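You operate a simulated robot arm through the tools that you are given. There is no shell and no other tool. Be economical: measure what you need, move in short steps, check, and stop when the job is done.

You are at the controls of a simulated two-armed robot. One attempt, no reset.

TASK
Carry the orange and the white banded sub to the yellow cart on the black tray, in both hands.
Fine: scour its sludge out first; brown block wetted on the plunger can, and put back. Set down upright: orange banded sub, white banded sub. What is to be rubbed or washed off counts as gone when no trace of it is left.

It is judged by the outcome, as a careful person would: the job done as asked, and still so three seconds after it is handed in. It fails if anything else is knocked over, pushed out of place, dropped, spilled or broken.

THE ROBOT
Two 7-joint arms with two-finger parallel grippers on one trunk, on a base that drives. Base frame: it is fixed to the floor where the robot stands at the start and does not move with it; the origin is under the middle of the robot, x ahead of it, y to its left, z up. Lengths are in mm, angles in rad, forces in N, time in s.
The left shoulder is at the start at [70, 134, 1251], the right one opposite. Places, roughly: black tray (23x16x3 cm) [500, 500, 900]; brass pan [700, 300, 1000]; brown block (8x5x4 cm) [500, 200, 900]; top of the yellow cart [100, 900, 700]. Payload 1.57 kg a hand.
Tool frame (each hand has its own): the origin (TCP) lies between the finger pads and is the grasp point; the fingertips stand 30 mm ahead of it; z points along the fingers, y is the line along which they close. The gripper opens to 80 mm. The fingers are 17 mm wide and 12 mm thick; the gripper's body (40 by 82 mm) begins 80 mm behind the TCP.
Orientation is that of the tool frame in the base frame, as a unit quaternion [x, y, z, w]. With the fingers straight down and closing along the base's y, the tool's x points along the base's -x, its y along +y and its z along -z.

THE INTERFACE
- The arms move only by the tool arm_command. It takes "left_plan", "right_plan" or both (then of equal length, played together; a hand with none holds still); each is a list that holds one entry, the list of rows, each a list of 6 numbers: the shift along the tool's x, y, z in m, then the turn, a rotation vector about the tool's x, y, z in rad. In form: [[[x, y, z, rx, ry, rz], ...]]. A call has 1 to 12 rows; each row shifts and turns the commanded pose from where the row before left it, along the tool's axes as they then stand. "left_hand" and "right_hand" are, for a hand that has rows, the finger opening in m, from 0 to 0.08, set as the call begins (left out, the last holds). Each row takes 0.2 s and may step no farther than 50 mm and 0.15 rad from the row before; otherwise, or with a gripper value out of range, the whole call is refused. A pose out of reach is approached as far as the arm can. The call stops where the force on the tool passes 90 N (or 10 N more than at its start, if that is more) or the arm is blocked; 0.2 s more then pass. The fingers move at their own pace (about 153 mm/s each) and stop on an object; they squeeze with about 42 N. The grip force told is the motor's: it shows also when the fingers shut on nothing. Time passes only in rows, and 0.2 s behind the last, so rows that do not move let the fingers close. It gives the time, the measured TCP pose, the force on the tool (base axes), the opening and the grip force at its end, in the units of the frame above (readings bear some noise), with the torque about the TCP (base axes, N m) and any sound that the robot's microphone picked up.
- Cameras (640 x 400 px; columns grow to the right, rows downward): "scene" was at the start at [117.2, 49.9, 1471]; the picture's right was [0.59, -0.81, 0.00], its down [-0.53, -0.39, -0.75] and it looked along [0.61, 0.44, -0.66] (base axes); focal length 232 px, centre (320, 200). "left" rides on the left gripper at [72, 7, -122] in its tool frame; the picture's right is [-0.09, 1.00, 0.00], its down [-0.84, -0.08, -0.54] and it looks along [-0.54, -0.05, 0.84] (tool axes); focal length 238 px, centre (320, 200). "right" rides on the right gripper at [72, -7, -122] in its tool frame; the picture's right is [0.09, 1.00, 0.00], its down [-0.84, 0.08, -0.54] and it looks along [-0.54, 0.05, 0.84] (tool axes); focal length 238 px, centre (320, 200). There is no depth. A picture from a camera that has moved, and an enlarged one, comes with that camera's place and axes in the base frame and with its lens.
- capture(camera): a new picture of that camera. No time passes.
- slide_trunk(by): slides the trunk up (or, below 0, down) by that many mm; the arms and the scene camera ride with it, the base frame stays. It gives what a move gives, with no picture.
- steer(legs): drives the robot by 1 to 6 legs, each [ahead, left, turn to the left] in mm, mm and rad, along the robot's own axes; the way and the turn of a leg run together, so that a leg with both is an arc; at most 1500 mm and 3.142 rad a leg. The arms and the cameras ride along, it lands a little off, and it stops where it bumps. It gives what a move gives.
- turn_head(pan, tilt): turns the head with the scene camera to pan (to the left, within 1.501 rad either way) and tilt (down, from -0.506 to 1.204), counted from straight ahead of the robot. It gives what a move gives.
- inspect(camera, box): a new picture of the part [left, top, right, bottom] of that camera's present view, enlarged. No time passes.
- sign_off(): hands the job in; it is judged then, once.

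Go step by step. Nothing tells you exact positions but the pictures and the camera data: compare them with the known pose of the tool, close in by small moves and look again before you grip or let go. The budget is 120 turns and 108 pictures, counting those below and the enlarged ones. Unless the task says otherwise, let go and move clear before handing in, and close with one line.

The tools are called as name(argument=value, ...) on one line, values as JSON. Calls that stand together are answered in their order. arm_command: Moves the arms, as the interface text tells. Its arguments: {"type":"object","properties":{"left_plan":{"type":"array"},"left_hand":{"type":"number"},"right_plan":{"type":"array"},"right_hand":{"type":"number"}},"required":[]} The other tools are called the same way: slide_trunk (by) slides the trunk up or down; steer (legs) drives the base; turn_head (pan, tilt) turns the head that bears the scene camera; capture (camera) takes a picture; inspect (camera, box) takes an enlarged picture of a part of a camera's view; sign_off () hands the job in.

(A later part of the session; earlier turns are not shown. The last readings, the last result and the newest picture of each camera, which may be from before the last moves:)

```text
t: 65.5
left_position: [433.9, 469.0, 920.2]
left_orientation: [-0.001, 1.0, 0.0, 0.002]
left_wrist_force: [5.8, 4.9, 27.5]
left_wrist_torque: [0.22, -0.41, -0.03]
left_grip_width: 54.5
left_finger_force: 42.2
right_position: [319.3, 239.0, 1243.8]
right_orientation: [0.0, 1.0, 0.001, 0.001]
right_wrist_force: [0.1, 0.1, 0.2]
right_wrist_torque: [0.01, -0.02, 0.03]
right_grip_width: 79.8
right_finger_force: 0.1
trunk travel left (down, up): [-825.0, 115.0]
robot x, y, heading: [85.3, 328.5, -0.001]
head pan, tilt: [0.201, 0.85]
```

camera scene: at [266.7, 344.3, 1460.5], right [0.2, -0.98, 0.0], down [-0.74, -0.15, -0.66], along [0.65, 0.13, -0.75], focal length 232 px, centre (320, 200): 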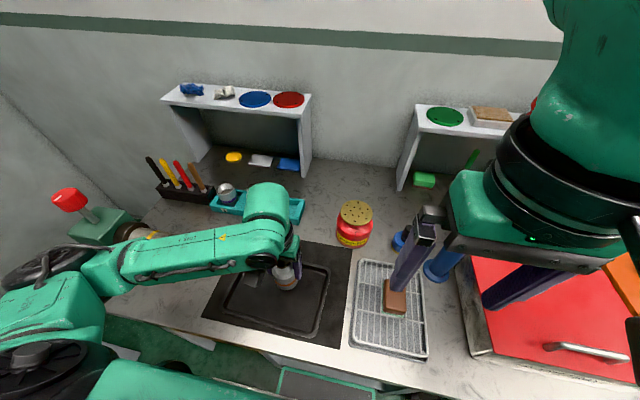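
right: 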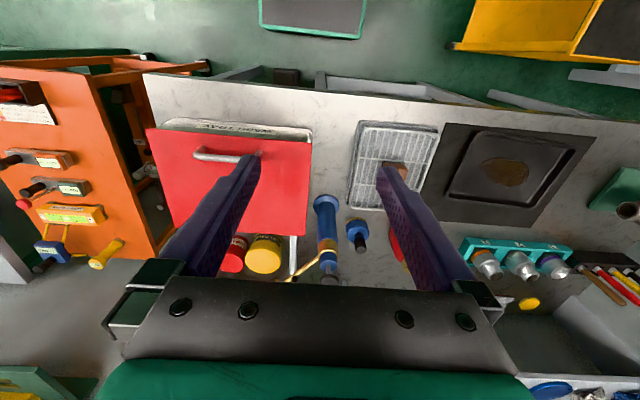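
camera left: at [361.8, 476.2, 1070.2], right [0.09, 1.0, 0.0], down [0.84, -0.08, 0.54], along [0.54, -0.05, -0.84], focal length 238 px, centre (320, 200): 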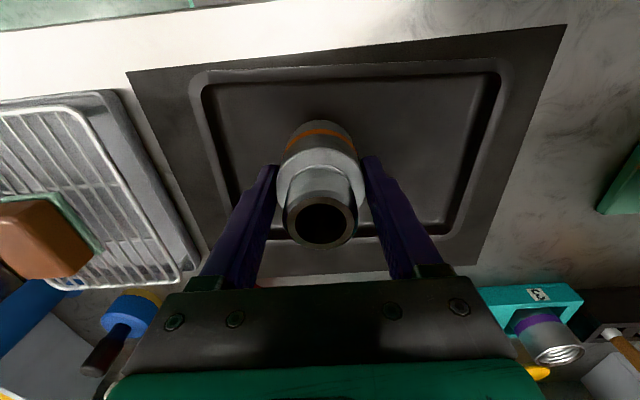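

The orange sub is down on the tray. I'll ease up, open moderately, and rise straight.

arm_command(left_plan=[[[0, 0, -0.003, 0, 0, 0], [0, 0, 0, 0, 0, 0]]])

arm_command(left_plan=[[[0, 0, 0, 0, 0, 0], [0, 0, 0, 0, 0, 0], [0, 0, -0.03, 0, 0, 0], [0, 0, -0.05, 0, 0, 0], [0, 0, -0.05, 0, 0, 0], [0, 0, -0.05, 0, 0, 0], [0, 0, 0, 0, 0, 0]]], left_hand=0.072)

capture(camera="left")

```text
t: 66.1
left_position: [433.9, 468.8, 919.3]
left_orientation: [0.0, 1.0, -0.001, -0.002]
left_wrist_force: [2.6, 1.4, 5.8]
left_wrist_torque: [0.09, -0.36, 0.07]
left_grip_width: 54.6
left_finger_force: 42.3
right_position: [321.0, 238.6, 1242.6]
right_orientation: [0.0, 1.0, 0.0, -0.001]
right_wrist_force: [0.1, 0.4, -0.3]
right_wrist_torque: [-0.02, 0.0, 0.0]
right_grip_width: 79.7
right_finger_force: 0.0
trunk travel left (down, up): [-825.0, 115.0]
robot x, y, heading: [83.5, 325.3, 0.004]
head pan, tilt: [0.201, 0.85]
```

```text
t: 67.7
left_position: [434.4, 469.5, 1100.1]
left_orientation: [0.0, 1.0, -0.001, 0.0]
left_wrist_force: [0.2, 0.0, -0.1]
left_wrist_torque: [-0.02, 0.0, 0.0]
left_grip_width: 72.1
left_finger_force: 0.0
right_position: [321.1, 239.4, 1242.8]
right_orientation: [-0.001, 1.0, 0.001, 0.0]
right_wrist_force: [0.1, 0.5, -0.7]
right_wrist_torque: [0.0, 0.01, -0.01]
right_grip_width: 80.1
right_finger_force: 0.1
trunk travel left (down, up): [-825.0, 115.0]
robot x, y, heading: [81.3, 329.4, -0.001]
head pan, tilt: [0.201, 0.85]
```

```text
48 pictures are left
camera left: at [363.9, 475.3, 1222.8], right [0.09, 1.0, 0.0], down [0.84, -0.08, 0.54], along [0.54, -0.05, -0.84], focal length 238 px, centre (320, 200)
```

left: 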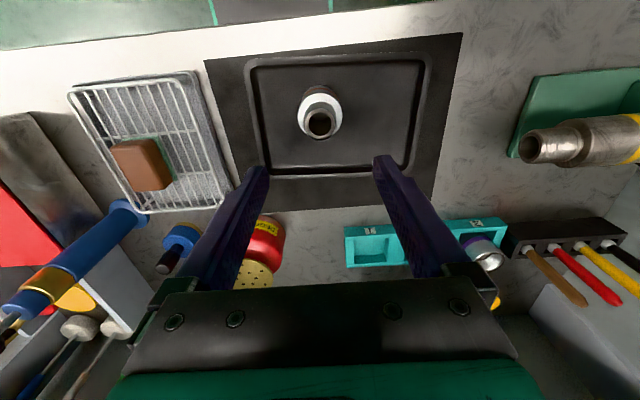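

The orange sub stands upright. For the white one I'll raise the hand, drive left 60 and ahead 52, lower the trunk 140, then reach out.

arm_command(left_plan=[[[-0.03, 0, -0.04, 0, 0, 0], [-0.03, 0, -0.04, 0, 0, 0], [0, 0, -0.02, 0, 0, 0]]])

steer(legs=[[0, 60, 0], [52, 0, 0]])

slide_trunk(by=-140)

capture(camera="scene")

```text
t: 68.5
left_position: [496.1, 470.7, 1200.5]
left_orientation: [0.0, 1.0, 0.001, -0.001]
left_wrist_force: [-0.4, 0.0, 0.3]
left_wrist_torque: [0.0, -0.05, -0.01]
left_grip_width: 71.8
left_finger_force: 0.1
right_position: [320.4, 238.9, 1242.5]
right_orientation: [-0.001, 1.0, 0.0, 0.0]
right_wrist_force: [-0.9, 0.2, 0.2]
right_wrist_torque: [0.02, -0.05, 0.02]
right_grip_width: 80.0
right_finger_force: 0.1
trunk travel left (down, up): [-825.0, 115.0]
robot x, y, heading: [85.5, 329.6, 0.005]
head pan, tilt: [0.201, 0.85]
```

```text
t: 70.0
left_position: [540.3, 527.0, 1204.0]
left_orientation: [0.0, 1.0, 0.002, 0.004]
left_wrist_force: [-0.1, -0.7, -0.1]
left_wrist_torque: [0.04, -0.09, 0.01]
left_grip_width: 71.9
left_finger_force: 0.0
right_position: [364.4, 294.5, 1244.1]
right_orientation: [0.0, 1.0, 0.002, 0.004]
right_wrist_force: [-0.1, -0.2, 0.7]
right_wrist_torque: [0.06, -0.05, -0.01]
right_grip_width: 80.0
right_finger_force: 0.0
trunk travel left (down, up): [-825.0, 115.0]
robot x, y, heading: [133.3, 385.3, -0.005]
head pan, tilt: [0.201, 0.85]
```

```text
t: 71.7
left_position: [546.3, 529.8, 1061.4]
left_orientation: [0.001, 1.0, 0.0, 0.001]
left_wrist_force: [-0.2, -0.4, 0.3]
left_wrist_torque: [0.0, -0.01, 0.01]
left_grip_width: 72.1
left_finger_force: 0.2
right_position: [371.4, 298.3, 1102.6]
right_orientation: [0.0, 1.0, 0.002, -0.001]
right_wrist_force: [-0.4, 0.1, -0.6]
right_wrist_torque: [-0.02, 0.03, -0.01]
right_grip_width: 79.8
right_finger_force: 0.1
trunk travel left (down, up): [-685.0, 255.0]
robot x, y, heading: [135.6, 381.8, -0.008]
head pan, tilt: [0.201, 0.85]
```

```text
47 pictures are left
camera scene: at [262.2, 403.4, 1320.7], right [0.2, -0.98, 0.0], down [-0.74, -0.15, -0.66], along [0.65, 0.13, -0.75], focal length 232 px, centre (320, 200)
```

scene: 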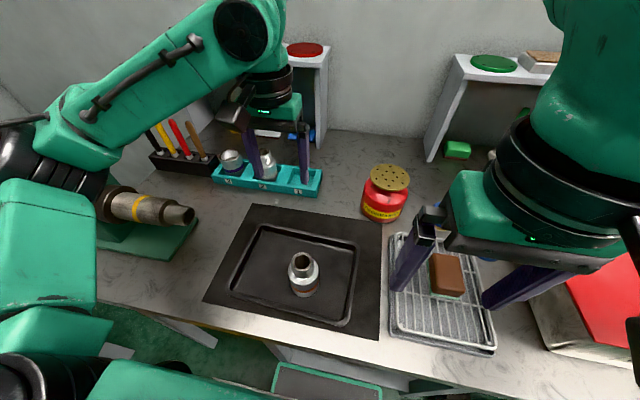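

All is clear. I'll move above the white sub at (711,643).

arm_command(left_plan=[[[-0.035, 0.025, 0, 0, 0, 0], [-0.035, 0.025, 0, 0, 0, 0], [-0.035, 0.025, 0, 0, 0, 0], [-0.035, 0.025, 0, 0, 0, 0], [-0.025, 0.013, 0, 0, 0, 0], [0, 0, 0.035, 0, 0, 0], [0, 0, 0.025, 0, 0, 0], [0, 0, 0, 0, 0, 0]]], left_hand=0.068)

capture(camera="left")

capture(camera="scene")

```text
t: 73.5
left_position: [712.2, 641.6, 999.6]
left_orientation: [0.002, 1.0, 0.0, 0.001]
left_wrist_force: [-0.3, 0.2, -0.3]
left_wrist_torque: [0.0, -0.03, -0.04]
left_grip_width: 68.0
left_finger_force: 0.1
right_position: [371.5, 297.8, 1101.9]
right_orientation: [0.001, 1.0, 0.001, 0.0]
right_wrist_force: [-0.1, 0.4, -0.5]
right_wrist_torque: [0.02, 0.01, 0.01]
right_grip_width: 80.0
right_finger_force: 0.0
trunk travel left (down, up): [-685.0, 255.0]
robot x, y, heading: [137.8, 390.4, -0.002]
head pan, tilt: [0.201, 0.85]
```

```text
46 pictures are left
camera left: at [641.7, 649.4, 1121.2], right [0.09, 1.0, 0.0], down [0.84, -0.08, 0.54], along [0.54, -0.05, -0.84], focal length 238 px, centre (320, 200)
```

left: 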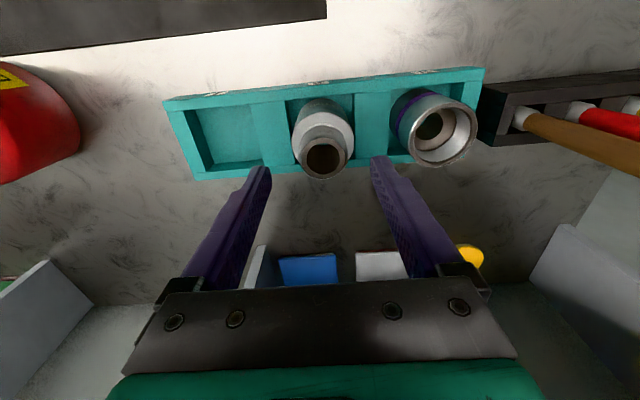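

```text
45 pictures are left
camera scene: at [262.5, 402.9, 1320.6], right [0.2, -0.98, 0.0], down [-0.74, -0.15, -0.66], along [0.65, 0.13, -0.75], focal length 232 px, centre (320, 200)
```

scene: 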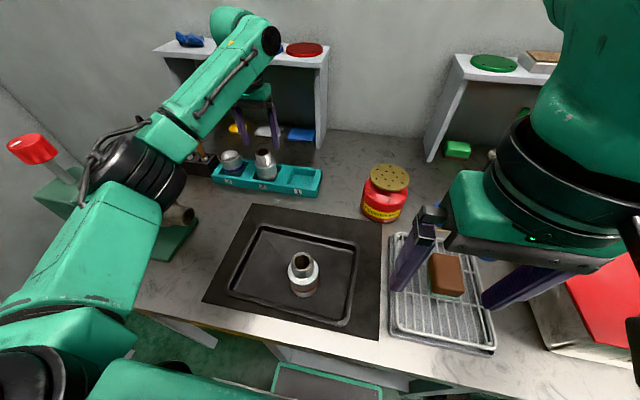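

The white sub is centred. The elbow is near the clamped part on the left, so I'll descend in stages and watch it.

arm_command(left_plan=[[[0.001, 0.003, 0.02, 0, 0, 0], [0, 0, 0.02, 0, 0, 0], [0, 0, 0, 0, 0, 0]]])

inspect(camera="scene", box=[0, 80, 330, 290])

```text
t: 74.2
left_position: [712.1, 646.0, 959.9]
left_orientation: [0.001, 1.0, 0.0, 0.001]
left_wrist_force: [-0.3, -0.2, -0.2]
left_wrist_torque: [-0.02, 0.0, 0.01]
left_grip_width: 67.9
left_finger_force: 0.0
right_position: [372.3, 297.0, 1101.8]
right_orientation: [0.0, 1.0, 0.0, 0.0]
right_wrist_force: [-0.1, 0.7, 0.3]
right_wrist_torque: [0.01, -0.01, -0.04]
right_grip_width: 80.1
right_finger_force: 0.1
trunk travel left (down, up): [-685.0, 255.0]
robot x, y, heading: [135.0, 388.1, -0.002]
head pan, tilt: [0.201, 0.85]
```

```text
1.90 times, centred on (165, 185) of scene
camera zoom: at [262.5, 403.4, 1320.6], right [0.2, -0.98, 0.0], down [-0.74, -0.15, -0.66], along [0.65, 0.13, -0.75], focal length 442 px, centre (615, 229)
```

zoom: 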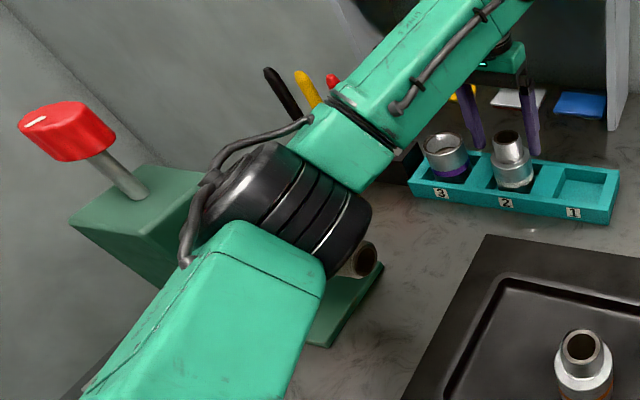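

By the arm's geometry the elbow is near z 1060 and drops only about 15 mm per 40 mm of hand descent, which clears the clamped part (top about 930). I'll finish the descent.

arm_command(left_plan=[[[0, 0, 0.02, 0, 0, 0], [0, 0, 0.016, 0, 0, 0], [0, 0, 0, 0, 0, 0]]])

capture(camera="left")

inspect(camera="scene", box=[0, 80, 330, 290])

```text
t: 75.0
left_position: [711.0, 645.1, 924.5]
left_orientation: [0.001, 1.0, 0.0, 0.0]
left_wrist_force: [0.2, 0.5, -0.7]
left_wrist_torque: [-0.01, 0.0, -0.03]
left_grip_width: 68.0
left_finger_force: 0.0
right_position: [372.6, 297.6, 1101.3]
right_orientation: [0.0, 1.0, 0.001, 0.0]
right_wrist_force: [0.0, -0.7, -0.3]
right_wrist_torque: [0.0, 0.02, 0.01]
right_grip_width: 79.9
right_finger_force: 0.0
trunk travel left (down, up): [-685.0, 255.0]
robot x, y, heading: [135.7, 389.6, -0.001]
head pan, tilt: [0.201, 0.85]
```

```text
43 pictures are left
camera left: at [640.3, 651.8, 1046.9], right [0.09, 1.0, 0.0], down [0.84, -0.08, 0.54], along [0.54, -0.05, -0.84], focal length 238 px, centre (320, 200)
```

left: 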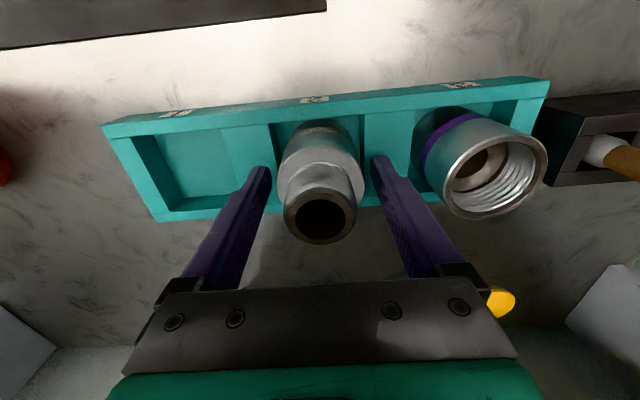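

```text
1.90 times, centred on (165, 185) of scene
camera zoom: at [262.6, 403.4, 1320.6], right [0.2, -0.98, 0.0], down [-0.74, -0.15, -0.66], along [0.65, 0.13, -0.75], focal length 442 px, centre (615, 229)
```

zoom: 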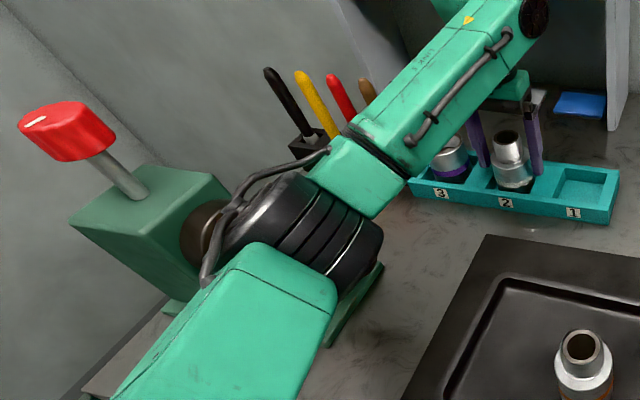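

Same picture as for the orange one, and the clamped part is untouched. I'll grip the white sub and lift it.

arm_command(left_plan=[[[0, 0, 0, 0, 0, 0], [0, 0, 0, 0, 0, 0], [0, 0, 0, 0, 0, 0]]], left_hand=0.03)

arm_command(left_plan=[[[0, 0, -0.02, 0, 0, 0], [0, 0, -0.04, 0, 0, 0], [0, 0, -0.045, 0, 0, 0], [0, 0, -0.03, 0, 0, 0], [0, 0, 0, 0, 0, 0]]])

capture(camera="scene")

```text
t: 75.8
left_position: [711.3, 644.7, 924.2]
left_orientation: [0.002, 1.0, 0.0, 0.0]
left_wrist_force: [-0.1, -0.1, -0.5]
left_wrist_torque: [0.04, 0.07, 0.02]
left_grip_width: 54.7
left_finger_force: 41.7
right_position: [374.2, 297.7, 1102.2]
right_orientation: [0.001, 1.0, 0.001, 0.0]
right_wrist_force: [0.3, -1.6, 0.4]
right_wrist_torque: [0.01, -0.02, 0.03]
right_grip_width: 80.1
right_finger_force: 0.0
trunk travel left (down, up): [-685.0, 255.0]
robot x, y, heading: [137.1, 388.3, -0.002]
head pan, tilt: [0.201, 0.85]
```

```text
t: 77.0
left_position: [712.4, 646.7, 1058.5]
left_orientation: [0.0, 1.0, -0.001, 0.0]
left_wrist_force: [-0.4, 1.0, -3.0]
left_wrist_torque: [0.0, 0.03, -0.01]
left_grip_width: 54.8
left_finger_force: 42.0
right_position: [373.8, 297.9, 1103.8]
right_orientation: [-0.001, 1.0, -0.001, 0.001]
right_wrist_force: [0.0, 0.5, 0.7]
right_wrist_torque: [-0.02, -0.01, 0.02]
right_grip_width: 80.1
right_finger_force: 0.1
trunk travel left (down, up): [-685.0, 255.0]
robot x, y, heading: [135.6, 390.0, -0.001]
head pan, tilt: [0.201, 0.85]
```

```text
41 pictures are left
camera scene: at [263.6, 404.2, 1320.5], right [0.2, -0.98, 0.0], down [-0.74, -0.15, -0.66], along [0.65, 0.13, -0.75], focal length 232 px, centre (320, 200)
```

scene: 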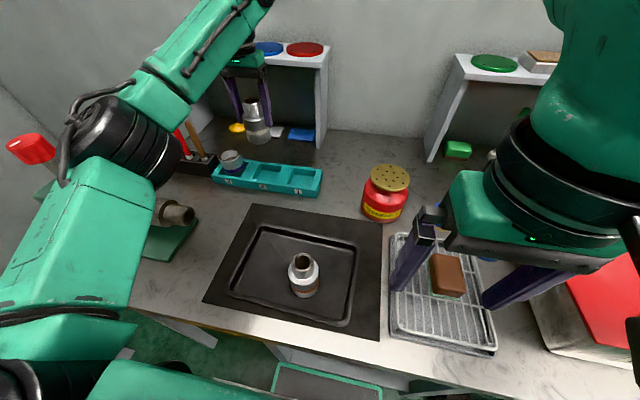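

The white sub is held. I'll raise the trunk, bring the hand in toward (560,525) and lower it there.

slide_trunk(by=140)

arm_command(left_plan=[[[0.038, -0.03, 0, 0, 0, 0], [0.038, -0.03, 0, 0, 0, 0], [0.038, -0.03, 0, 0, 0, 0], [0.038, -0.031, 0, 0, 0, 0], [0, 0, 0.045, 0, 0, 0], [0, 0, 0.045, 0, 0, 0], [0, 0, 0.045, 0, 0, 0], [0, 0, 0.045, 0, 0, 0], [0, 0, 0, 0, 0, 0]]])

steer(legs=[[-60, 0, 0]])

capture(camera="left")

```text
t: 78.7
left_position: [714.5, 645.9, 1199.7]
left_orientation: [0.001, 1.0, 0.0, 0.0]
left_wrist_force: [-0.3, -0.6, -2.1]
left_wrist_torque: [-0.04, -0.01, -0.01]
left_grip_width: 54.6
left_finger_force: 42.0
right_position: [372.3, 298.3, 1242.7]
right_orientation: [0.0, 1.0, 0.0, 0.0]
right_wrist_force: [-0.1, 0.7, 0.7]
right_wrist_torque: [0.02, 0.01, 0.06]
right_grip_width: 79.9
right_finger_force: 0.1
trunk travel left (down, up): [-825.0, 115.0]
robot x, y, heading: [136.2, 386.5, -0.003]
head pan, tilt: [0.201, 0.85]
```

```text
t: 80.7
left_position: [560.6, 524.5, 1017.6]
left_orientation: [0.002, 1.0, -0.001, 0.0]
left_wrist_force: [0.3, -1.2, -2.5]
left_wrist_torque: [0.02, 0.02, 0.04]
left_grip_width: 54.9
left_finger_force: 41.6
right_position: [373.2, 297.7, 1242.4]
right_orientation: [0.0, 1.0, 0.0, 0.0]
right_wrist_force: [0.0, -0.3, 0.6]
right_wrist_torque: [-0.03, -0.02, 0.01]
right_grip_width: 79.9
right_finger_force: 0.2
trunk travel left (down, up): [-825.0, 115.0]
robot x, y, heading: [139.7, 385.2, -0.005]
head pan, tilt: [0.201, 0.85]
```

```text
t: 81.7
left_position: [507.9, 524.5, 1014.3]
left_orientation: [0.001, 1.0, -0.002, -0.003]
left_wrist_force: [0.8, -0.3, -3.2]
left_wrist_torque: [-0.04, 0.05, 0.01]
left_grip_width: 55.2
left_finger_force: 41.8
right_position: [321.4, 297.8, 1239.8]
right_orientation: [0.001, 1.0, 0.0, -0.003]
right_wrist_force: [0.7, 0.0, -0.6]
right_wrist_torque: [-0.03, 0.06, 0.02]
right_grip_width: 79.9
right_finger_force: 0.1
trunk travel left (down, up): [-825.0, 115.0]
robot x, y, heading: [81.8, 386.9, -0.002]
head pan, tilt: [0.201, 0.85]
```

```text
40 pictures are left
camera left: at [437.4, 531.2, 1137.8], right [0.09, 1.0, 0.0], down [0.84, -0.08, 0.54], along [0.53, -0.05, -0.84], focal length 238 px, centre (320, 200)
```

left: 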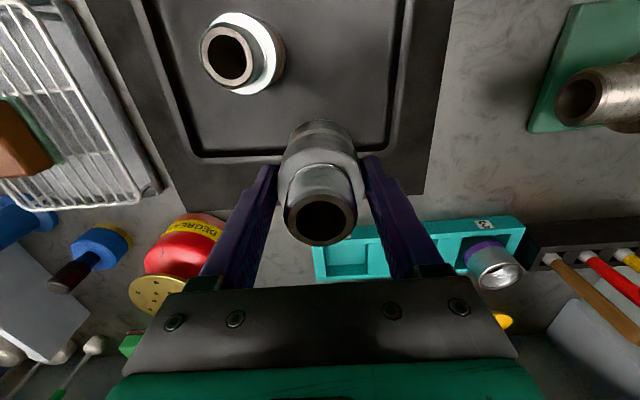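

I'll shift to about (484,521) and lower toward the tray.

arm_command(left_plan=[[[0.02, -0.003, 0.02, 0, 0, 0], [0, 0, 0.035, 0, 0, 0], [0, 0, 0.022, 0, 0, 0], [0, 0, 0, 0, 0, 0]]])

capture(camera="left")

inspect(camera="scene", box=[220, 190, 400, 320])

```text
t: 82.7
left_position: [481.7, 523.6, 940.6]
left_orientation: [0.001, 1.0, -0.001, 0.0]
left_wrist_force: [-0.3, 1.0, -2.6]
left_wrist_torque: [0.03, 0.03, -0.02]
left_grip_width: 54.8
left_finger_force: 41.9
right_position: [314.3, 297.9, 1242.3]
right_orientation: [0.0, 1.0, 0.001, 0.0]
right_wrist_force: [-0.6, 1.4, 0.0]
right_wrist_torque: [0.01, -0.01, -0.01]
right_grip_width: 80.2
right_finger_force: 0.1
trunk travel left (down, up): [-825.0, 115.0]
robot x, y, heading: [76.1, 386.4, -0.004]
head pan, tilt: [0.201, 0.85]
```

```text
39 pictures are left
camera left: at [410.3, 528.9, 1062.2], right [0.09, 1.0, 0.0], down [0.84, -0.08, 0.54], along [0.54, -0.05, -0.84], focal length 238 px, centre (320, 200)
```

left: 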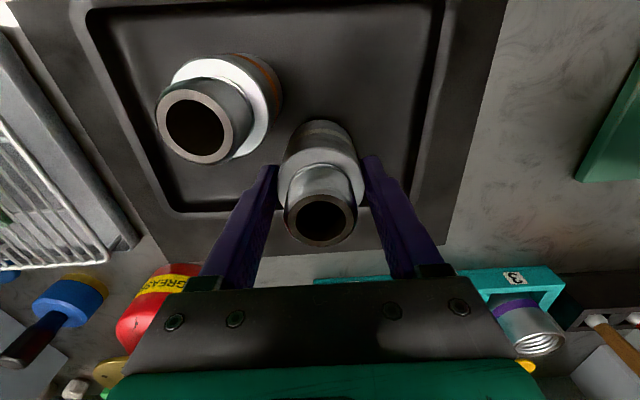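

```text
3.08 times, centred on (310, 255) of scene
camera zoom: at [204.0, 403.5, 1460.6], right [0.2, -0.98, 0.0], down [-0.74, -0.15, -0.66], along [0.65, 0.13, -0.75], focal length 715 px, centre (351, 31)
```

zoom: 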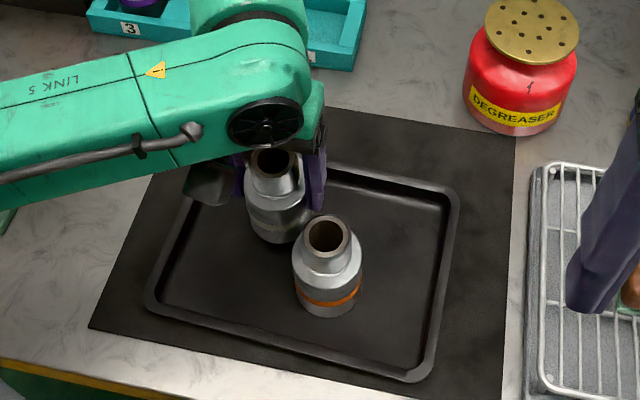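

The spacing is good. I'll lower the white sub to contact.

arm_command(left_plan=[[[0, 0, 0.008, 0, 0, 0], [0, 0, 0.006, 0, 0, 0], [0, 0, 0.002, 0, 0, 0], [0, 0, 0, 0, 0, 0]]])

arm_command(left_plan=[[[0, 0, 0.002, 0, 0, 0], [0, 0, 0.002, 0, 0, 0], [0, 0, 0, 0, 0, 0]]])

```text
t: 83.7
left_position: [481.0, 521.2, 924.9]
left_orientation: [0.001, 1.0, -0.001, 0.003]
left_wrist_force: [0.4, 1.0, 12.8]
left_wrist_torque: [0.08, 0.25, -0.04]
left_grip_width: 54.6
left_finger_force: 42.1
right_position: [312.7, 297.9, 1243.0]
right_orientation: [0.001, 1.0, 0.001, 0.0]
right_wrist_force: [0.8, 0.9, -0.5]
right_wrist_torque: [0.03, -0.01, -0.03]
right_grip_width: 80.0
right_finger_force: 0.1
trunk travel left (down, up): [-825.0, 115.0]
robot x, y, heading: [76.8, 388.6, -0.003]
head pan, tilt: [0.201, 0.85]
```

```text
t: 84.5
left_position: [481.6, 521.2, 922.2]
left_orientation: [0.0, 1.0, 0.0, 0.004]
left_wrist_force: [7.3, 5.4, 27.3]
left_wrist_torque: [-0.13, -0.53, -0.05]
left_grip_width: 55.1
left_finger_force: 42.3
right_position: [312.5, 297.3, 1244.3]
right_orientation: [0.001, 1.0, 0.002, 0.001]
right_wrist_force: [1.5, 0.1, -0.6]
right_wrist_torque: [0.0, 0.0, -0.05]
right_grip_width: 79.9
right_finger_force: 0.1
trunk travel left (down, up): [-825.0, 115.0]
robot x, y, heading: [76.8, 388.2, -0.005]
head pan, tilt: [0.201, 0.85]
```

arm_command(left_plan=[[[0, 0, -0.003, 0, 0, 0], [0, 0, 0, 0, 0, 0]]])

arm_command(left_plan=[[[0, 0, 0, 0, 0, 0], [0, 0, 0, 0, 0, 0], [0, 0, -0.03, 0, 0, 0], [0, 0, -0.05, 0, 0, 0], [0, 0, -0.05, 0, 0, 0], [0, 0, -0.04, 0, 0, 0], [0, 0, 0, 0, 0, 0]]], left_hand=0.07)

capture(camera="left")

```text
t: 85.1
left_position: [480.3, 520.4, 922.1]
left_orientation: [0.002, 1.0, 0.0, -0.002]
left_wrist_force: [2.3, -0.4, 3.4]
left_wrist_torque: [0.0, -0.31, -0.07]
left_grip_width: 55.0
left_finger_force: 42.0
right_position: [313.8, 297.0, 1241.6]
right_orientation: [0.0, 1.0, 0.001, 0.0]
right_wrist_force: [0.2, 0.4, -0.9]
right_wrist_torque: [-0.03, 0.01, 0.01]
right_grip_width: 79.8
right_finger_force: 0.2
trunk travel left (down, up): [-825.0, 115.0]
robot x, y, heading: [75.0, 386.6, -0.006]
head pan, tilt: [0.201, 0.85]
```

```text
t: 86.7
left_position: [481.3, 522.4, 1094.5]
left_orientation: [0.001, 1.0, 0.0, 0.0]
left_wrist_force: [0.8, 0.3, 0.2]
left_wrist_torque: [0.0, 0.02, -0.04]
left_grip_width: 70.0
left_finger_force: 0.0
right_position: [315.0, 297.4, 1242.7]
right_orientation: [0.0, 1.0, 0.001, 0.0]
right_wrist_force: [0.8, -0.4, 1.1]
right_wrist_torque: [-0.03, 0.01, 0.03]
right_grip_width: 79.9
right_finger_force: 0.1
trunk travel left (down, up): [-825.0, 115.0]
robot x, y, heading: [80.9, 388.1, -0.009]
head pan, tilt: [0.201, 0.85]
```

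```text
37 pictures are left
camera left: at [410.2, 528.5, 1216.0], right [0.09, 1.0, 0.0], down [0.84, -0.08, 0.54], along [0.54, -0.05, -0.84], focal length 238 px, centre (320, 200)
```

left: 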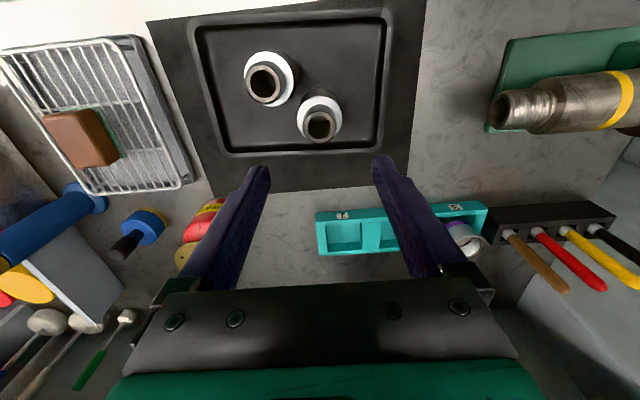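

Both subs stand upright on the tray. The tray centre is about (460,492), its grip points about (454,376) and (466,608), and its yaw is slightly clockwise. Before driving further left I'll look for the cart.

turn_head(pan=1.3, tilt=0.9)

capture(camera="scene")

```text
t: 88.0
left_position: [480.7, 522.6, 1094.6]
left_orientation: [0.001, 1.0, 0.0, 0.0]
left_wrist_force: [0.1, 0.1, -0.3]
left_wrist_torque: [0.0, 0.0, 0.01]
left_grip_width: 69.9
left_finger_force: 0.1
right_position: [313.3, 297.1, 1241.5]
right_orientation: [0.001, 1.0, 0.001, 0.0]
right_wrist_force: [0.0, 0.4, -0.8]
right_wrist_torque: [-0.03, 0.0, 0.04]
right_grip_width: 80.1
right_finger_force: 0.1
trunk travel left (down, up): [-825.0, 115.0]
robot x, y, heading: [80.0, 388.3, -0.004]
head pan, tilt: [1.3, 0.901]
```

```text
36 pictures are left
camera scene: at [148.0, 460.8, 1456.7], right [0.96, -0.27, 0.0], down [-0.21, -0.75, -0.62], along [0.17, 0.6, -0.78], focal length 232 px, centre (320, 200)
```

scene: 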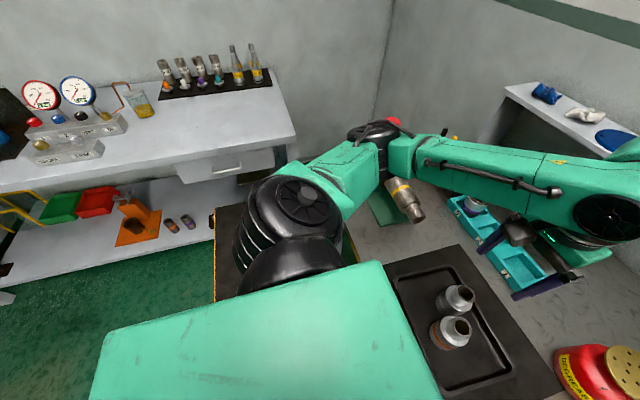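

The cart top spans about x −109…230, y 603…1130, so I must not strafe further left. If I turn the robot left 0.27 rad, the tray lies squarely between both hands, and a later turn in place will carry it over the cart.

steer(legs=[[0, 0, 0.27]])

turn_head(pan=0.0, tilt=0.95)

capture(camera="scene")

```text
t: 89.3
left_position: [431.1, 623.6, 1093.5]
left_orientation: [-0.133, 0.991, -0.001, 0.0]
left_wrist_force: [0.9, -1.0, 0.6]
left_wrist_torque: [0.01, 0.0, 0.03]
left_grip_width: 70.0
left_finger_force: 0.2
right_position: [329.9, 363.9, 1242.8]
right_orientation: [-0.133, 0.991, 0.001, 0.001]
right_wrist_force: [0.0, 0.9, -0.1]
right_wrist_torque: [0.01, 0.0, 0.0]
right_grip_width: 80.0
right_finger_force: 0.0
trunk travel left (down, up): [-825.0, 115.0]
robot x, y, heading: [80.7, 389.3, 0.27]
head pan, tilt: [1.3, 0.901]
```

```text
t: 90.8
left_position: [431.8, 623.4, 1093.1]
left_orientation: [-0.133, 0.991, 0.0, 0.0]
left_wrist_force: [-1.1, 0.4, 0.4]
left_wrist_torque: [-0.01, -0.05, 0.01]
left_grip_width: 70.0
left_finger_force: 0.0
right_position: [330.5, 363.7, 1242.9]
right_orientation: [-0.133, 0.991, 0.0, 0.0]
right_wrist_force: [-0.3, -0.6, -0.1]
right_wrist_torque: [0.01, -0.01, 0.0]
right_grip_width: 80.0
right_finger_force: 0.1
trunk travel left (down, up): [-825.0, 115.0]
robot x, y, heading: [80.7, 388.3, 0.269]
head pan, tilt: [0.0, 0.949]
```

```text
35 pictures are left
camera scene: at [195.8, 420.7, 1453.1], right [0.26, -0.96, 0.0], down [-0.78, -0.21, -0.58], along [0.56, 0.15, -0.81], focal length 232 px, centre (320, 200)
```

scene: 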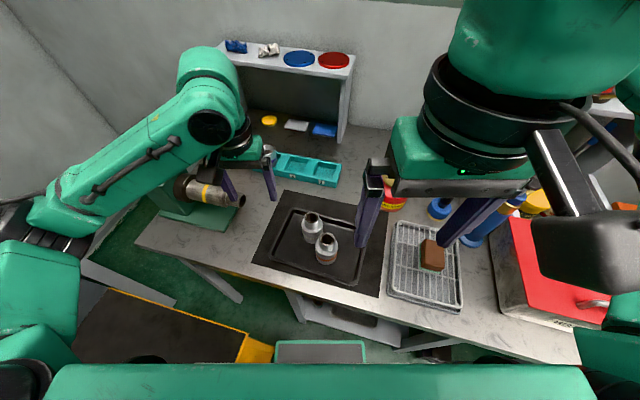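

Turning went well; the cart corner is at about (215,635). Now I'll align both hands' yaw with the tray and bring the right hand down somewhat.

arm_command(left_plan=[[[0, 0, 0, 0, 0, 0.107], [0, 0, 0, 0, 0, 0.107], [0, 0, 0, 0, 0, 0.107]]], right_plan=[[[0, 0, 0.045, 0, 0, 0.107], [0, 0, 0.045, 0, 0, 0.107], [0, 0, 0.045, 0, 0, 0.107]]], left_hand=0.06, right_hand=0.06)

capture(camera="left")

capture(camera="right")

```text
t: 91.6
left_position: [430.8, 625.1, 1093.5]
left_orientation: [0.027, 1.0, -0.001, 0.001]
left_wrist_force: [0.0, 0.3, -0.2]
left_wrist_torque: [0.0, 0.0, 0.04]
left_grip_width: 60.1
left_finger_force: 0.0
right_position: [329.8, 362.5, 1105.0]
right_orientation: [0.027, 1.0, 0.001, 0.0]
right_wrist_force: [-1.2, -0.3, -0.3]
right_wrist_torque: [-0.01, -0.01, 0.0]
right_grip_width: 60.1
right_finger_force: 0.1
trunk travel left (down, up): [-825.0, 115.0]
robot x, y, heading: [74.6, 391.1, 0.271]
head pan, tilt: [0.0, 0.949]
```

```text
34 pictures are left
camera left: at [360.7, 634.8, 1215.9], right [0.15, 0.99, 0.0], down [0.83, -0.12, 0.54], along [0.54, -0.08, -0.84], focal length 238 px, centre (320, 200)
```

left: 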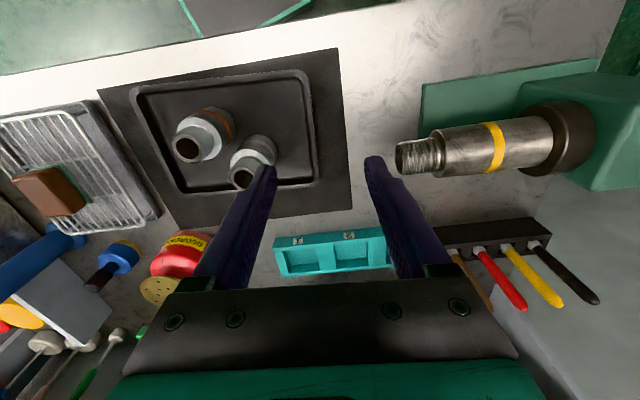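

```text
33 pictures are left
camera right: at [257.0, 358.4, 1227.1], right [-0.04, 1.0, 0.0], down [0.84, 0.03, 0.54], along [0.54, 0.02, -0.84], focal length 238 px, centre (320, 200)
```

right: 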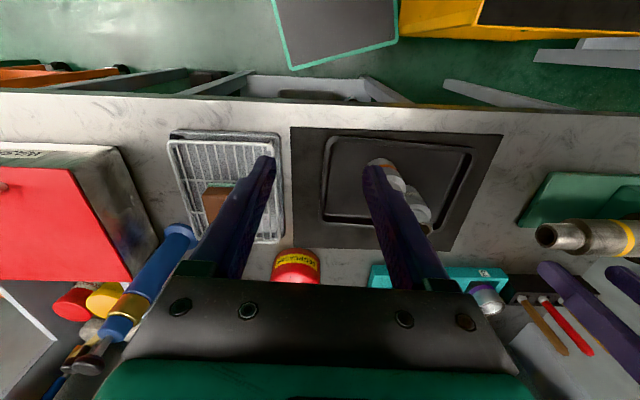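

Hands are aligned. I'll move them above the tray's short sides, tips about 50 mm above the rim, and look.

arm_command(left_plan=[[[-0.018, -0.01, 0.0, 0, 0, 0], [-0.018, -0.01, 0.03, 0, 0, 0], [0, 0, 0.045, 0, 0, 0], [0, 0, 0.045, 0, 0, 0], [0, 0, 0, 0, 0, 0]]], right_plan=[[[-0.031, 0.006, 0.036, 0, 0, 0], [-0.031, 0.006, 0.036, 0, 0, 0], [-0.031, 0.006, 0.036, 0, 0, 0], [-0.03, 0.006, 0.03, 0, 0, 0], [0, 0, 0, 0, 0, 0]]])

capture(camera="left")

capture(camera="right")

inspect(camera="scene", box=[190, 140, 430, 320])

```text
t: 92.8
left_position: [465.4, 603.2, 971.5]
left_orientation: [0.027, 1.0, 0.001, 0.001]
left_wrist_force: [-0.1, -0.1, 0.9]
left_wrist_torque: [-0.01, 0.02, 0.0]
left_grip_width: 60.0
left_finger_force: 0.0
right_position: [455.3, 381.5, 968.4]
right_orientation: [0.026, 1.0, 0.001, 0.0]
right_wrist_force: [0.1, 1.0, 0.9]
right_wrist_torque: [-0.01, 0.0, -0.01]
right_grip_width: 60.0
right_finger_force: 0.0
trunk travel left (down, up): [-825.0, 115.0]
robot x, y, heading: [77.2, 383.8, 0.268]
head pan, tilt: [0.0, 0.949]
```

```text
32 pictures are left
camera left: at [394.9, 613.9, 1093.9], right [0.15, 0.99, 0.0], down [0.83, -0.12, 0.54], along [0.54, -0.08, -0.84], focal length 238 px, centre (320, 200)
```

left: 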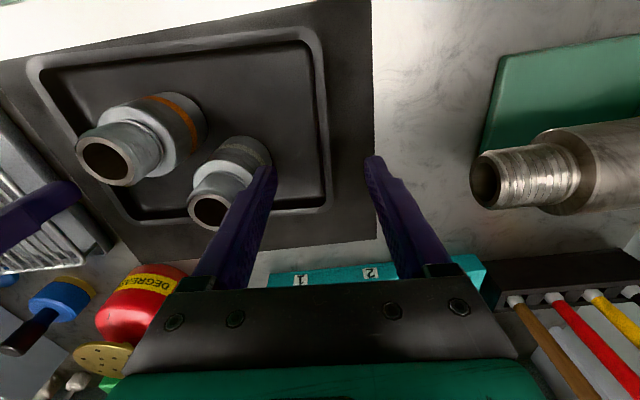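

```text
31 pictures are left
camera right: at [381.7, 376.3, 1090.1], right [-0.04, 1.0, 0.0], down [0.84, 0.03, 0.54], along [0.54, 0.02, -0.84], focal length 238 px, centre (320, 200)
```

right: 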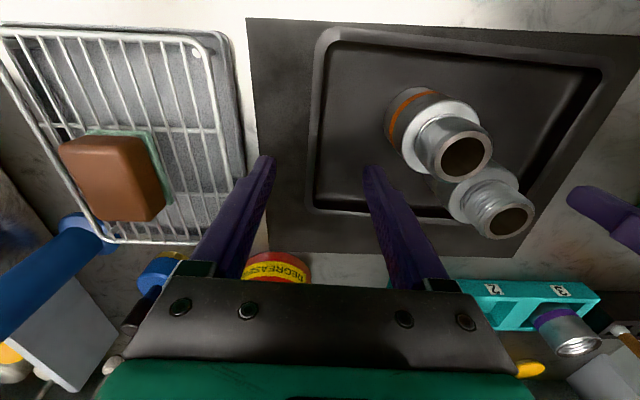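

```text
2.22 times, centred on (310, 230) of scene
camera zoom: at [195.6, 420.0, 1453.1], right [0.26, -0.96, 0.0], down [-0.78, -0.21, -0.58], along [0.56, 0.15, -0.81], focal length 516 px, centre (342, 133)
```

zoom: 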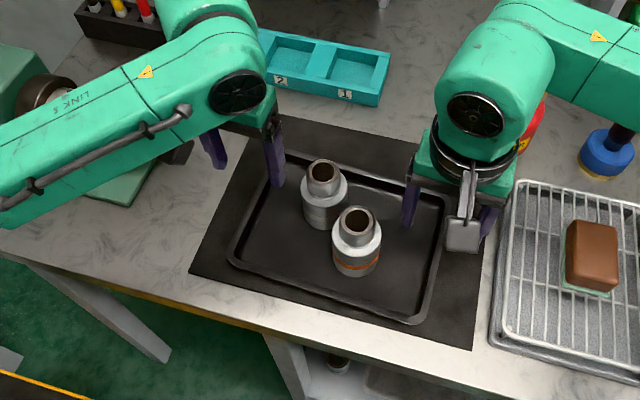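

The wall centres come out at y≈378 (right) and y≈603 (left). I'll lower both hands to straddle the walls.

arm_command(left_plan=[[[0, 0, 0.03, 0, 0, 0], [0, 0, 0.03, 0, 0, 0], [0, 0, 0.014, 0, 0, 0], [0, 0, 0, 0, 0, 0]]], right_plan=[[[0, -0.0035, 0.03, 0, 0, 0], [0, 0, 0.03, 0, 0, 0], [0, 0, 0.011, 0, 0, 0], [0, 0, 0, 0, 0, 0]]])

capture(camera="left")

capture(camera="right")

inspect(camera="scene", box=[230, 180, 410, 310])

```text
t: 93.8
left_position: [467.6, 603.6, 898.7]
left_orientation: [0.027, 1.0, 0.0, 0.002]
left_wrist_force: [-0.9, 0.1, 0.1]
left_wrist_torque: [0.01, 0.02, -0.01]
left_grip_width: 59.8
left_finger_force: 0.1
right_position: [452.5, 377.9, 897.4]
right_orientation: [0.026, 1.0, 0.0, 0.0]
right_wrist_force: [-0.2, -1.0, 1.1]
right_wrist_torque: [-0.04, 0.01, 0.01]
right_grip_width: 60.1
right_finger_force: 0.1
trunk travel left (down, up): [-825.0, 115.0]
robot x, y, heading: [76.5, 389.9, 0.265]
head pan, tilt: [0.0, 0.949]
```

```text
29 pictures are left
camera left: at [396.0, 614.1, 1020.7], right [0.15, 0.99, 0.0], down [0.83, -0.12, 0.54], along [0.54, -0.08, -0.84], focal length 238 px, centre (320, 200)
```

left: 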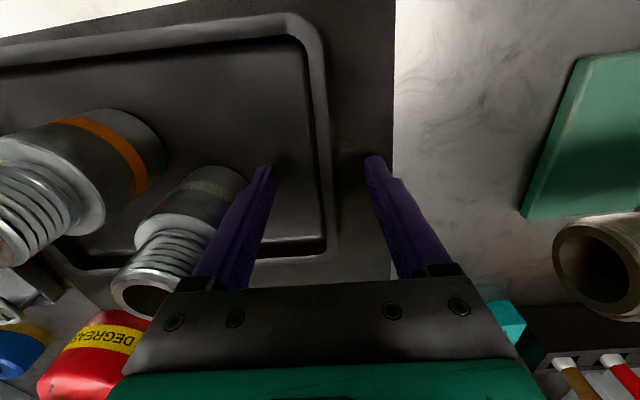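

```text
28 pictures are left
camera right: at [381.9, 372.7, 1018.2], right [-0.04, 1.0, 0.0], down [0.84, 0.03, 0.54], along [0.54, 0.02, -0.84], focal length 238 px, centre (320, 200)
```

right: 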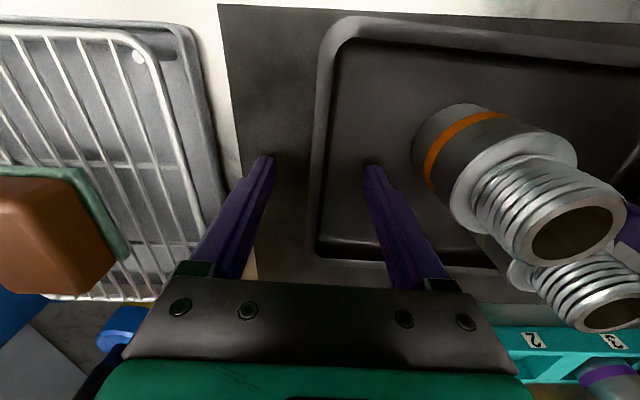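

```text
3.08 times, centred on (320, 245) of scene
camera zoom: at [196.0, 420.4, 1453.1], right [0.26, -0.96, 0.0], down [-0.78, -0.21, -0.58], along [0.56, 0.15, -0.81], focal length 715 px, centre (320, 62)
```

zoom: 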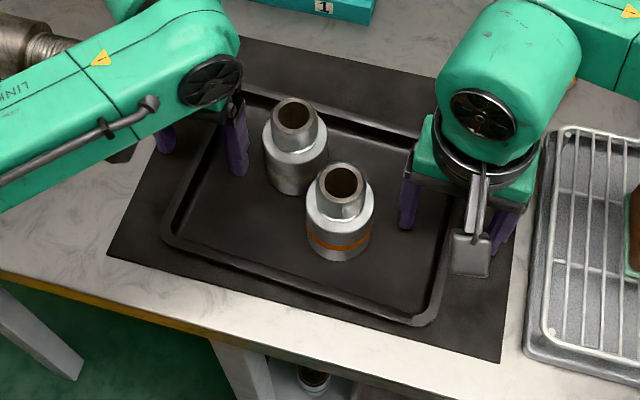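

Both hands straddle the walls evenly. I'll go 7 mm lower and close both grippers.

arm_command(left_plan=[[[0, 0, 0.007, 0, 0, 0], [0, 0, 0, 0, 0, 0]]], right_plan=[[[0, 0, 0.006, 0, 0, 0], [0, 0, 0, 0, 0, 0]]])

arm_command(left_plan=[[[0, 0, 0, 0, 0, 0], [0, 0, 0, 0, 0, 0], [0, 0, 0, 0, 0, 0]]], right_plan=[[[0, 0, 0, 0, 0, 0], [0, 0, 0, 0, 0, 0], [0, 0, 0, 0, 0, 0]]], left_hand=0.0, right_hand=0.0)

inspect(camera="scene", box=[230, 180, 410, 310])

```text
t: 94.4
left_position: [466.4, 603.3, 892.8]
left_orientation: [0.027, 1.0, 0.0, 0.002]
left_wrist_force: [0.5, 0.3, 0.3]
left_wrist_torque: [-0.01, -0.06, -0.03]
left_grip_width: 60.0
left_finger_force: 0.1
right_position: [453.5, 378.2, 891.3]
right_orientation: [0.026, 1.0, 0.0, 0.0]
right_wrist_force: [0.9, -0.9, 0.3]
right_wrist_torque: [-0.01, -0.01, -0.02]
right_grip_width: 60.1
right_finger_force: 0.0
trunk travel left (down, up): [-825.0, 115.0]
robot x, y, heading: [79.8, 390.7, 0.268]
head pan, tilt: [0.0, 0.949]
```

```text
t: 95.2
left_position: [466.1, 604.4, 891.8]
left_orientation: [0.026, 1.0, 0.0, 0.001]
left_wrist_force: [1.6, 5.6, -0.2]
left_wrist_torque: [0.16, 0.15, 0.02]
left_grip_width: 2.5
left_finger_force: 24.0
right_position: [454.7, 378.2, 890.8]
right_orientation: [0.027, 1.0, 0.0, 0.0]
right_wrist_force: [-0.8, -4.3, 4.6]
right_wrist_torque: [-0.12, -0.04, 0.08]
right_grip_width: 2.6
right_finger_force: 24.2
trunk travel left (down, up): [-825.0, 115.0]
robot x, y, heading: [79.7, 391.1, 0.265]
head pan, tilt: [0.0, 0.949]
```

```text
3.08 times, centred on (320, 245) of scene
camera zoom: at [195.7, 420.9, 1453.1], right [0.26, -0.96, 0.0], down [-0.78, -0.21, -0.58], along [0.56, 0.15, -0.81], focal length 715 px, centre (320, 62)
```

zoom: 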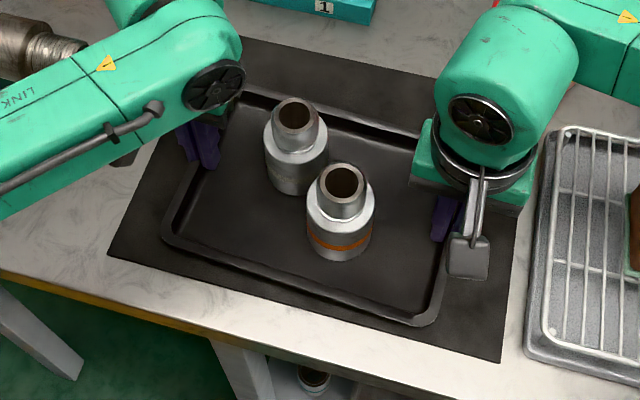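

Both grippers hold a wall of about 2.5 mm. I'll test-lift 20 mm by the trunk.

slide_trunk(by=20)

capture(camera="scene")

```text
t: 95.9
left_position: [468.1, 603.9, 911.8]
left_orientation: [0.026, 1.0, -0.001, 0.0]
left_wrist_force: [0.4, 7.1, -4.5]
left_wrist_torque: [0.19, -0.08, 0.04]
left_grip_width: 2.7
left_finger_force: 23.9
right_position: [454.6, 378.1, 910.3]
right_orientation: [0.028, 1.0, -0.001, -0.001]
right_wrist_force: [-1.1, -7.5, -2.8]
right_wrist_torque: [-0.15, 0.04, 0.07]
right_grip_width: 2.7
right_finger_force: 24.2
trunk travel left (down, up): [-845.0, 95.0]
robot x, y, heading: [77.3, 389.6, 0.268]
head pan, tilt: [0.0, 0.949]
```

```text
25 pictures are left
camera scene: at [196.6, 420.9, 1473.0], right [0.26, -0.96, 0.0], down [-0.78, -0.21, -0.58], along [0.56, 0.15, -0.81], focal length 232 px, centre (320, 200)
```

scene: 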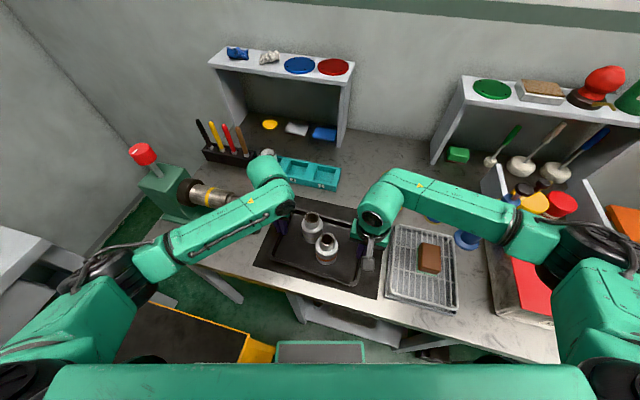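

The tray lifts level. I'll raise it another 85 mm and back straight away from the table.

slide_trunk(by=85)

steer(legs=[[-300, 0, 0]])

capture(camera="scene")

```text
t: 97.1
left_position: [468.1, 604.6, 996.8]
left_orientation: [0.026, 1.0, 0.0, 0.0]
left_wrist_force: [1.7, 11.9, -4.2]
left_wrist_torque: [0.3, -0.02, 0.02]
left_grip_width: 2.8
left_finger_force: 23.6
right_position: [453.4, 376.9, 994.8]
right_orientation: [0.027, 1.0, -0.001, -0.001]
right_wrist_force: [-0.2, -12.9, -4.1]
right_wrist_torque: [-0.25, -0.01, 0.07]
right_grip_width: 2.7
right_finger_force: 24.4
trunk travel left (down, up): [-930.0, 10.0]
robot x, y, heading: [75.9, 388.6, 0.263]
head pan, tilt: [0.0, 0.949]
```

```text
t: 99.1
left_position: [178.3, 525.2, 995.8]
left_orientation: [0.027, 1.0, 0.0, -0.001]
left_wrist_force: [2.7, 17.6, -5.6]
left_wrist_torque: [0.4, -0.03, -0.01]
left_grip_width: 2.6
left_finger_force: 24.0
right_position: [164.3, 298.6, 995.5]
right_orientation: [0.028, 1.0, -0.002, -0.002]
right_wrist_force: [-2.0, -17.0, -4.1]
right_wrist_torque: [-0.36, 0.05, 0.06]
right_grip_width: 2.3
right_finger_force: 23.9
trunk travel left (down, up): [-930.0, 10.0]
robot x, y, heading: [-215.1, 308.3, 0.264]
head pan, tilt: [0.0, 0.949]
```

```text
24 pictures are left
camera scene: at [-91.7, 342.2, 1557.7], right [0.26, -0.97, 0.0], down [-0.79, -0.21, -0.58], along [0.56, 0.15, -0.81], focal length 232 px, centre (320, 200)
```

scene: 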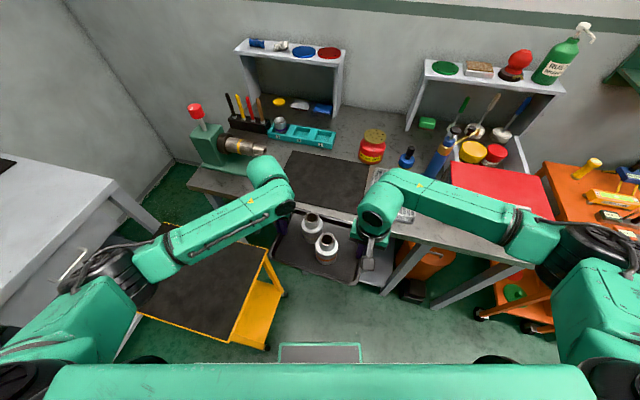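

The tray is off the table and level. The hands squeeze against each other at about 17 N, so I'll relax each outward by 0.7 mm and check. Then I'll strafe left and turn to bring the tray over the cart (x −105…217, y 640…1080).

arm_command(left_plan=[[[0, 0.0007, 0, 0, 0, 0], [0, 0, 0, 0, 0, 0]]], right_plan=[[[0, -0.0007, 0, 0, 0, 0], [0, 0, 0, 0, 0, 0]]])

```text
t: 99.7
left_position: [177.5, 524.2, 996.9]
left_orientation: [0.028, 1.0, 0.0, -0.001]
left_wrist_force: [-0.6, -4.8, -4.6]
left_wrist_torque: [-0.1, -0.2, 0.0]
left_grip_width: 2.5
left_finger_force: 24.3
right_position: [163.2, 298.8, 996.0]
right_orientation: [0.028, 1.0, 0.0, -0.002]
right_wrist_force: [0.6, 4.6, -3.3]
right_wrist_torque: [0.11, 0.25, 0.04]
right_grip_width: 2.5
right_finger_force: 24.2
trunk travel left (down, up): [-930.0, 10.0]
robot x, y, heading: [-214.1, 308.4, 0.26]
head pan, tilt: [0.0, 0.949]
```

The squeeze is relieved. Now I'll strafe left and turn.

steer(legs=[[-17, 280, 0], [0, 0, 0.336]])

capture(camera="scene")

```text
t: 100.9
left_position: [152.0, 602.2, 995.9]
left_orientation: [0.028, 1.0, 0.001, -0.001]
left_wrist_force: [0.3, -1.1, -4.3]
left_wrist_torque: [0.03, -0.29, 0.02]
left_grip_width: 2.8
left_finger_force: 24.2
right_position: [137.3, 377.6, 994.1]
right_orientation: [0.029, 1.0, 0.001, -0.002]
right_wrist_force: [-0.3, 0.2, -4.1]
right_wrist_torque: [0.02, 0.29, 0.0]
right_grip_width: 2.5
right_finger_force: 24.6
trunk travel left (down, up): [-930.0, 10.0]
robot x, y, heading: [-242.4, 388.3, 0.263]
head pan, tilt: [0.0, 0.949]
stopped in leg 1: the robot was blocked; the commanded pose is now the measured one
```

```text
23 pictures are left
camera scene: at [-118.6, 419.0, 1557.8], right [0.26, -0.97, 0.0], down [-0.79, -0.21, -0.58], along [0.56, 0.15, -0.81], focal length 232 px, centre (320, 200)
```

scene: 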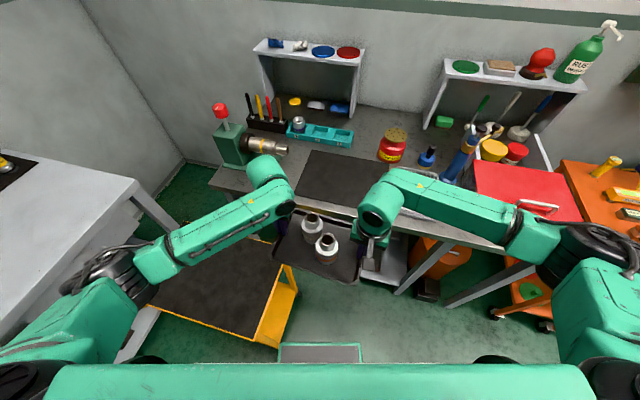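

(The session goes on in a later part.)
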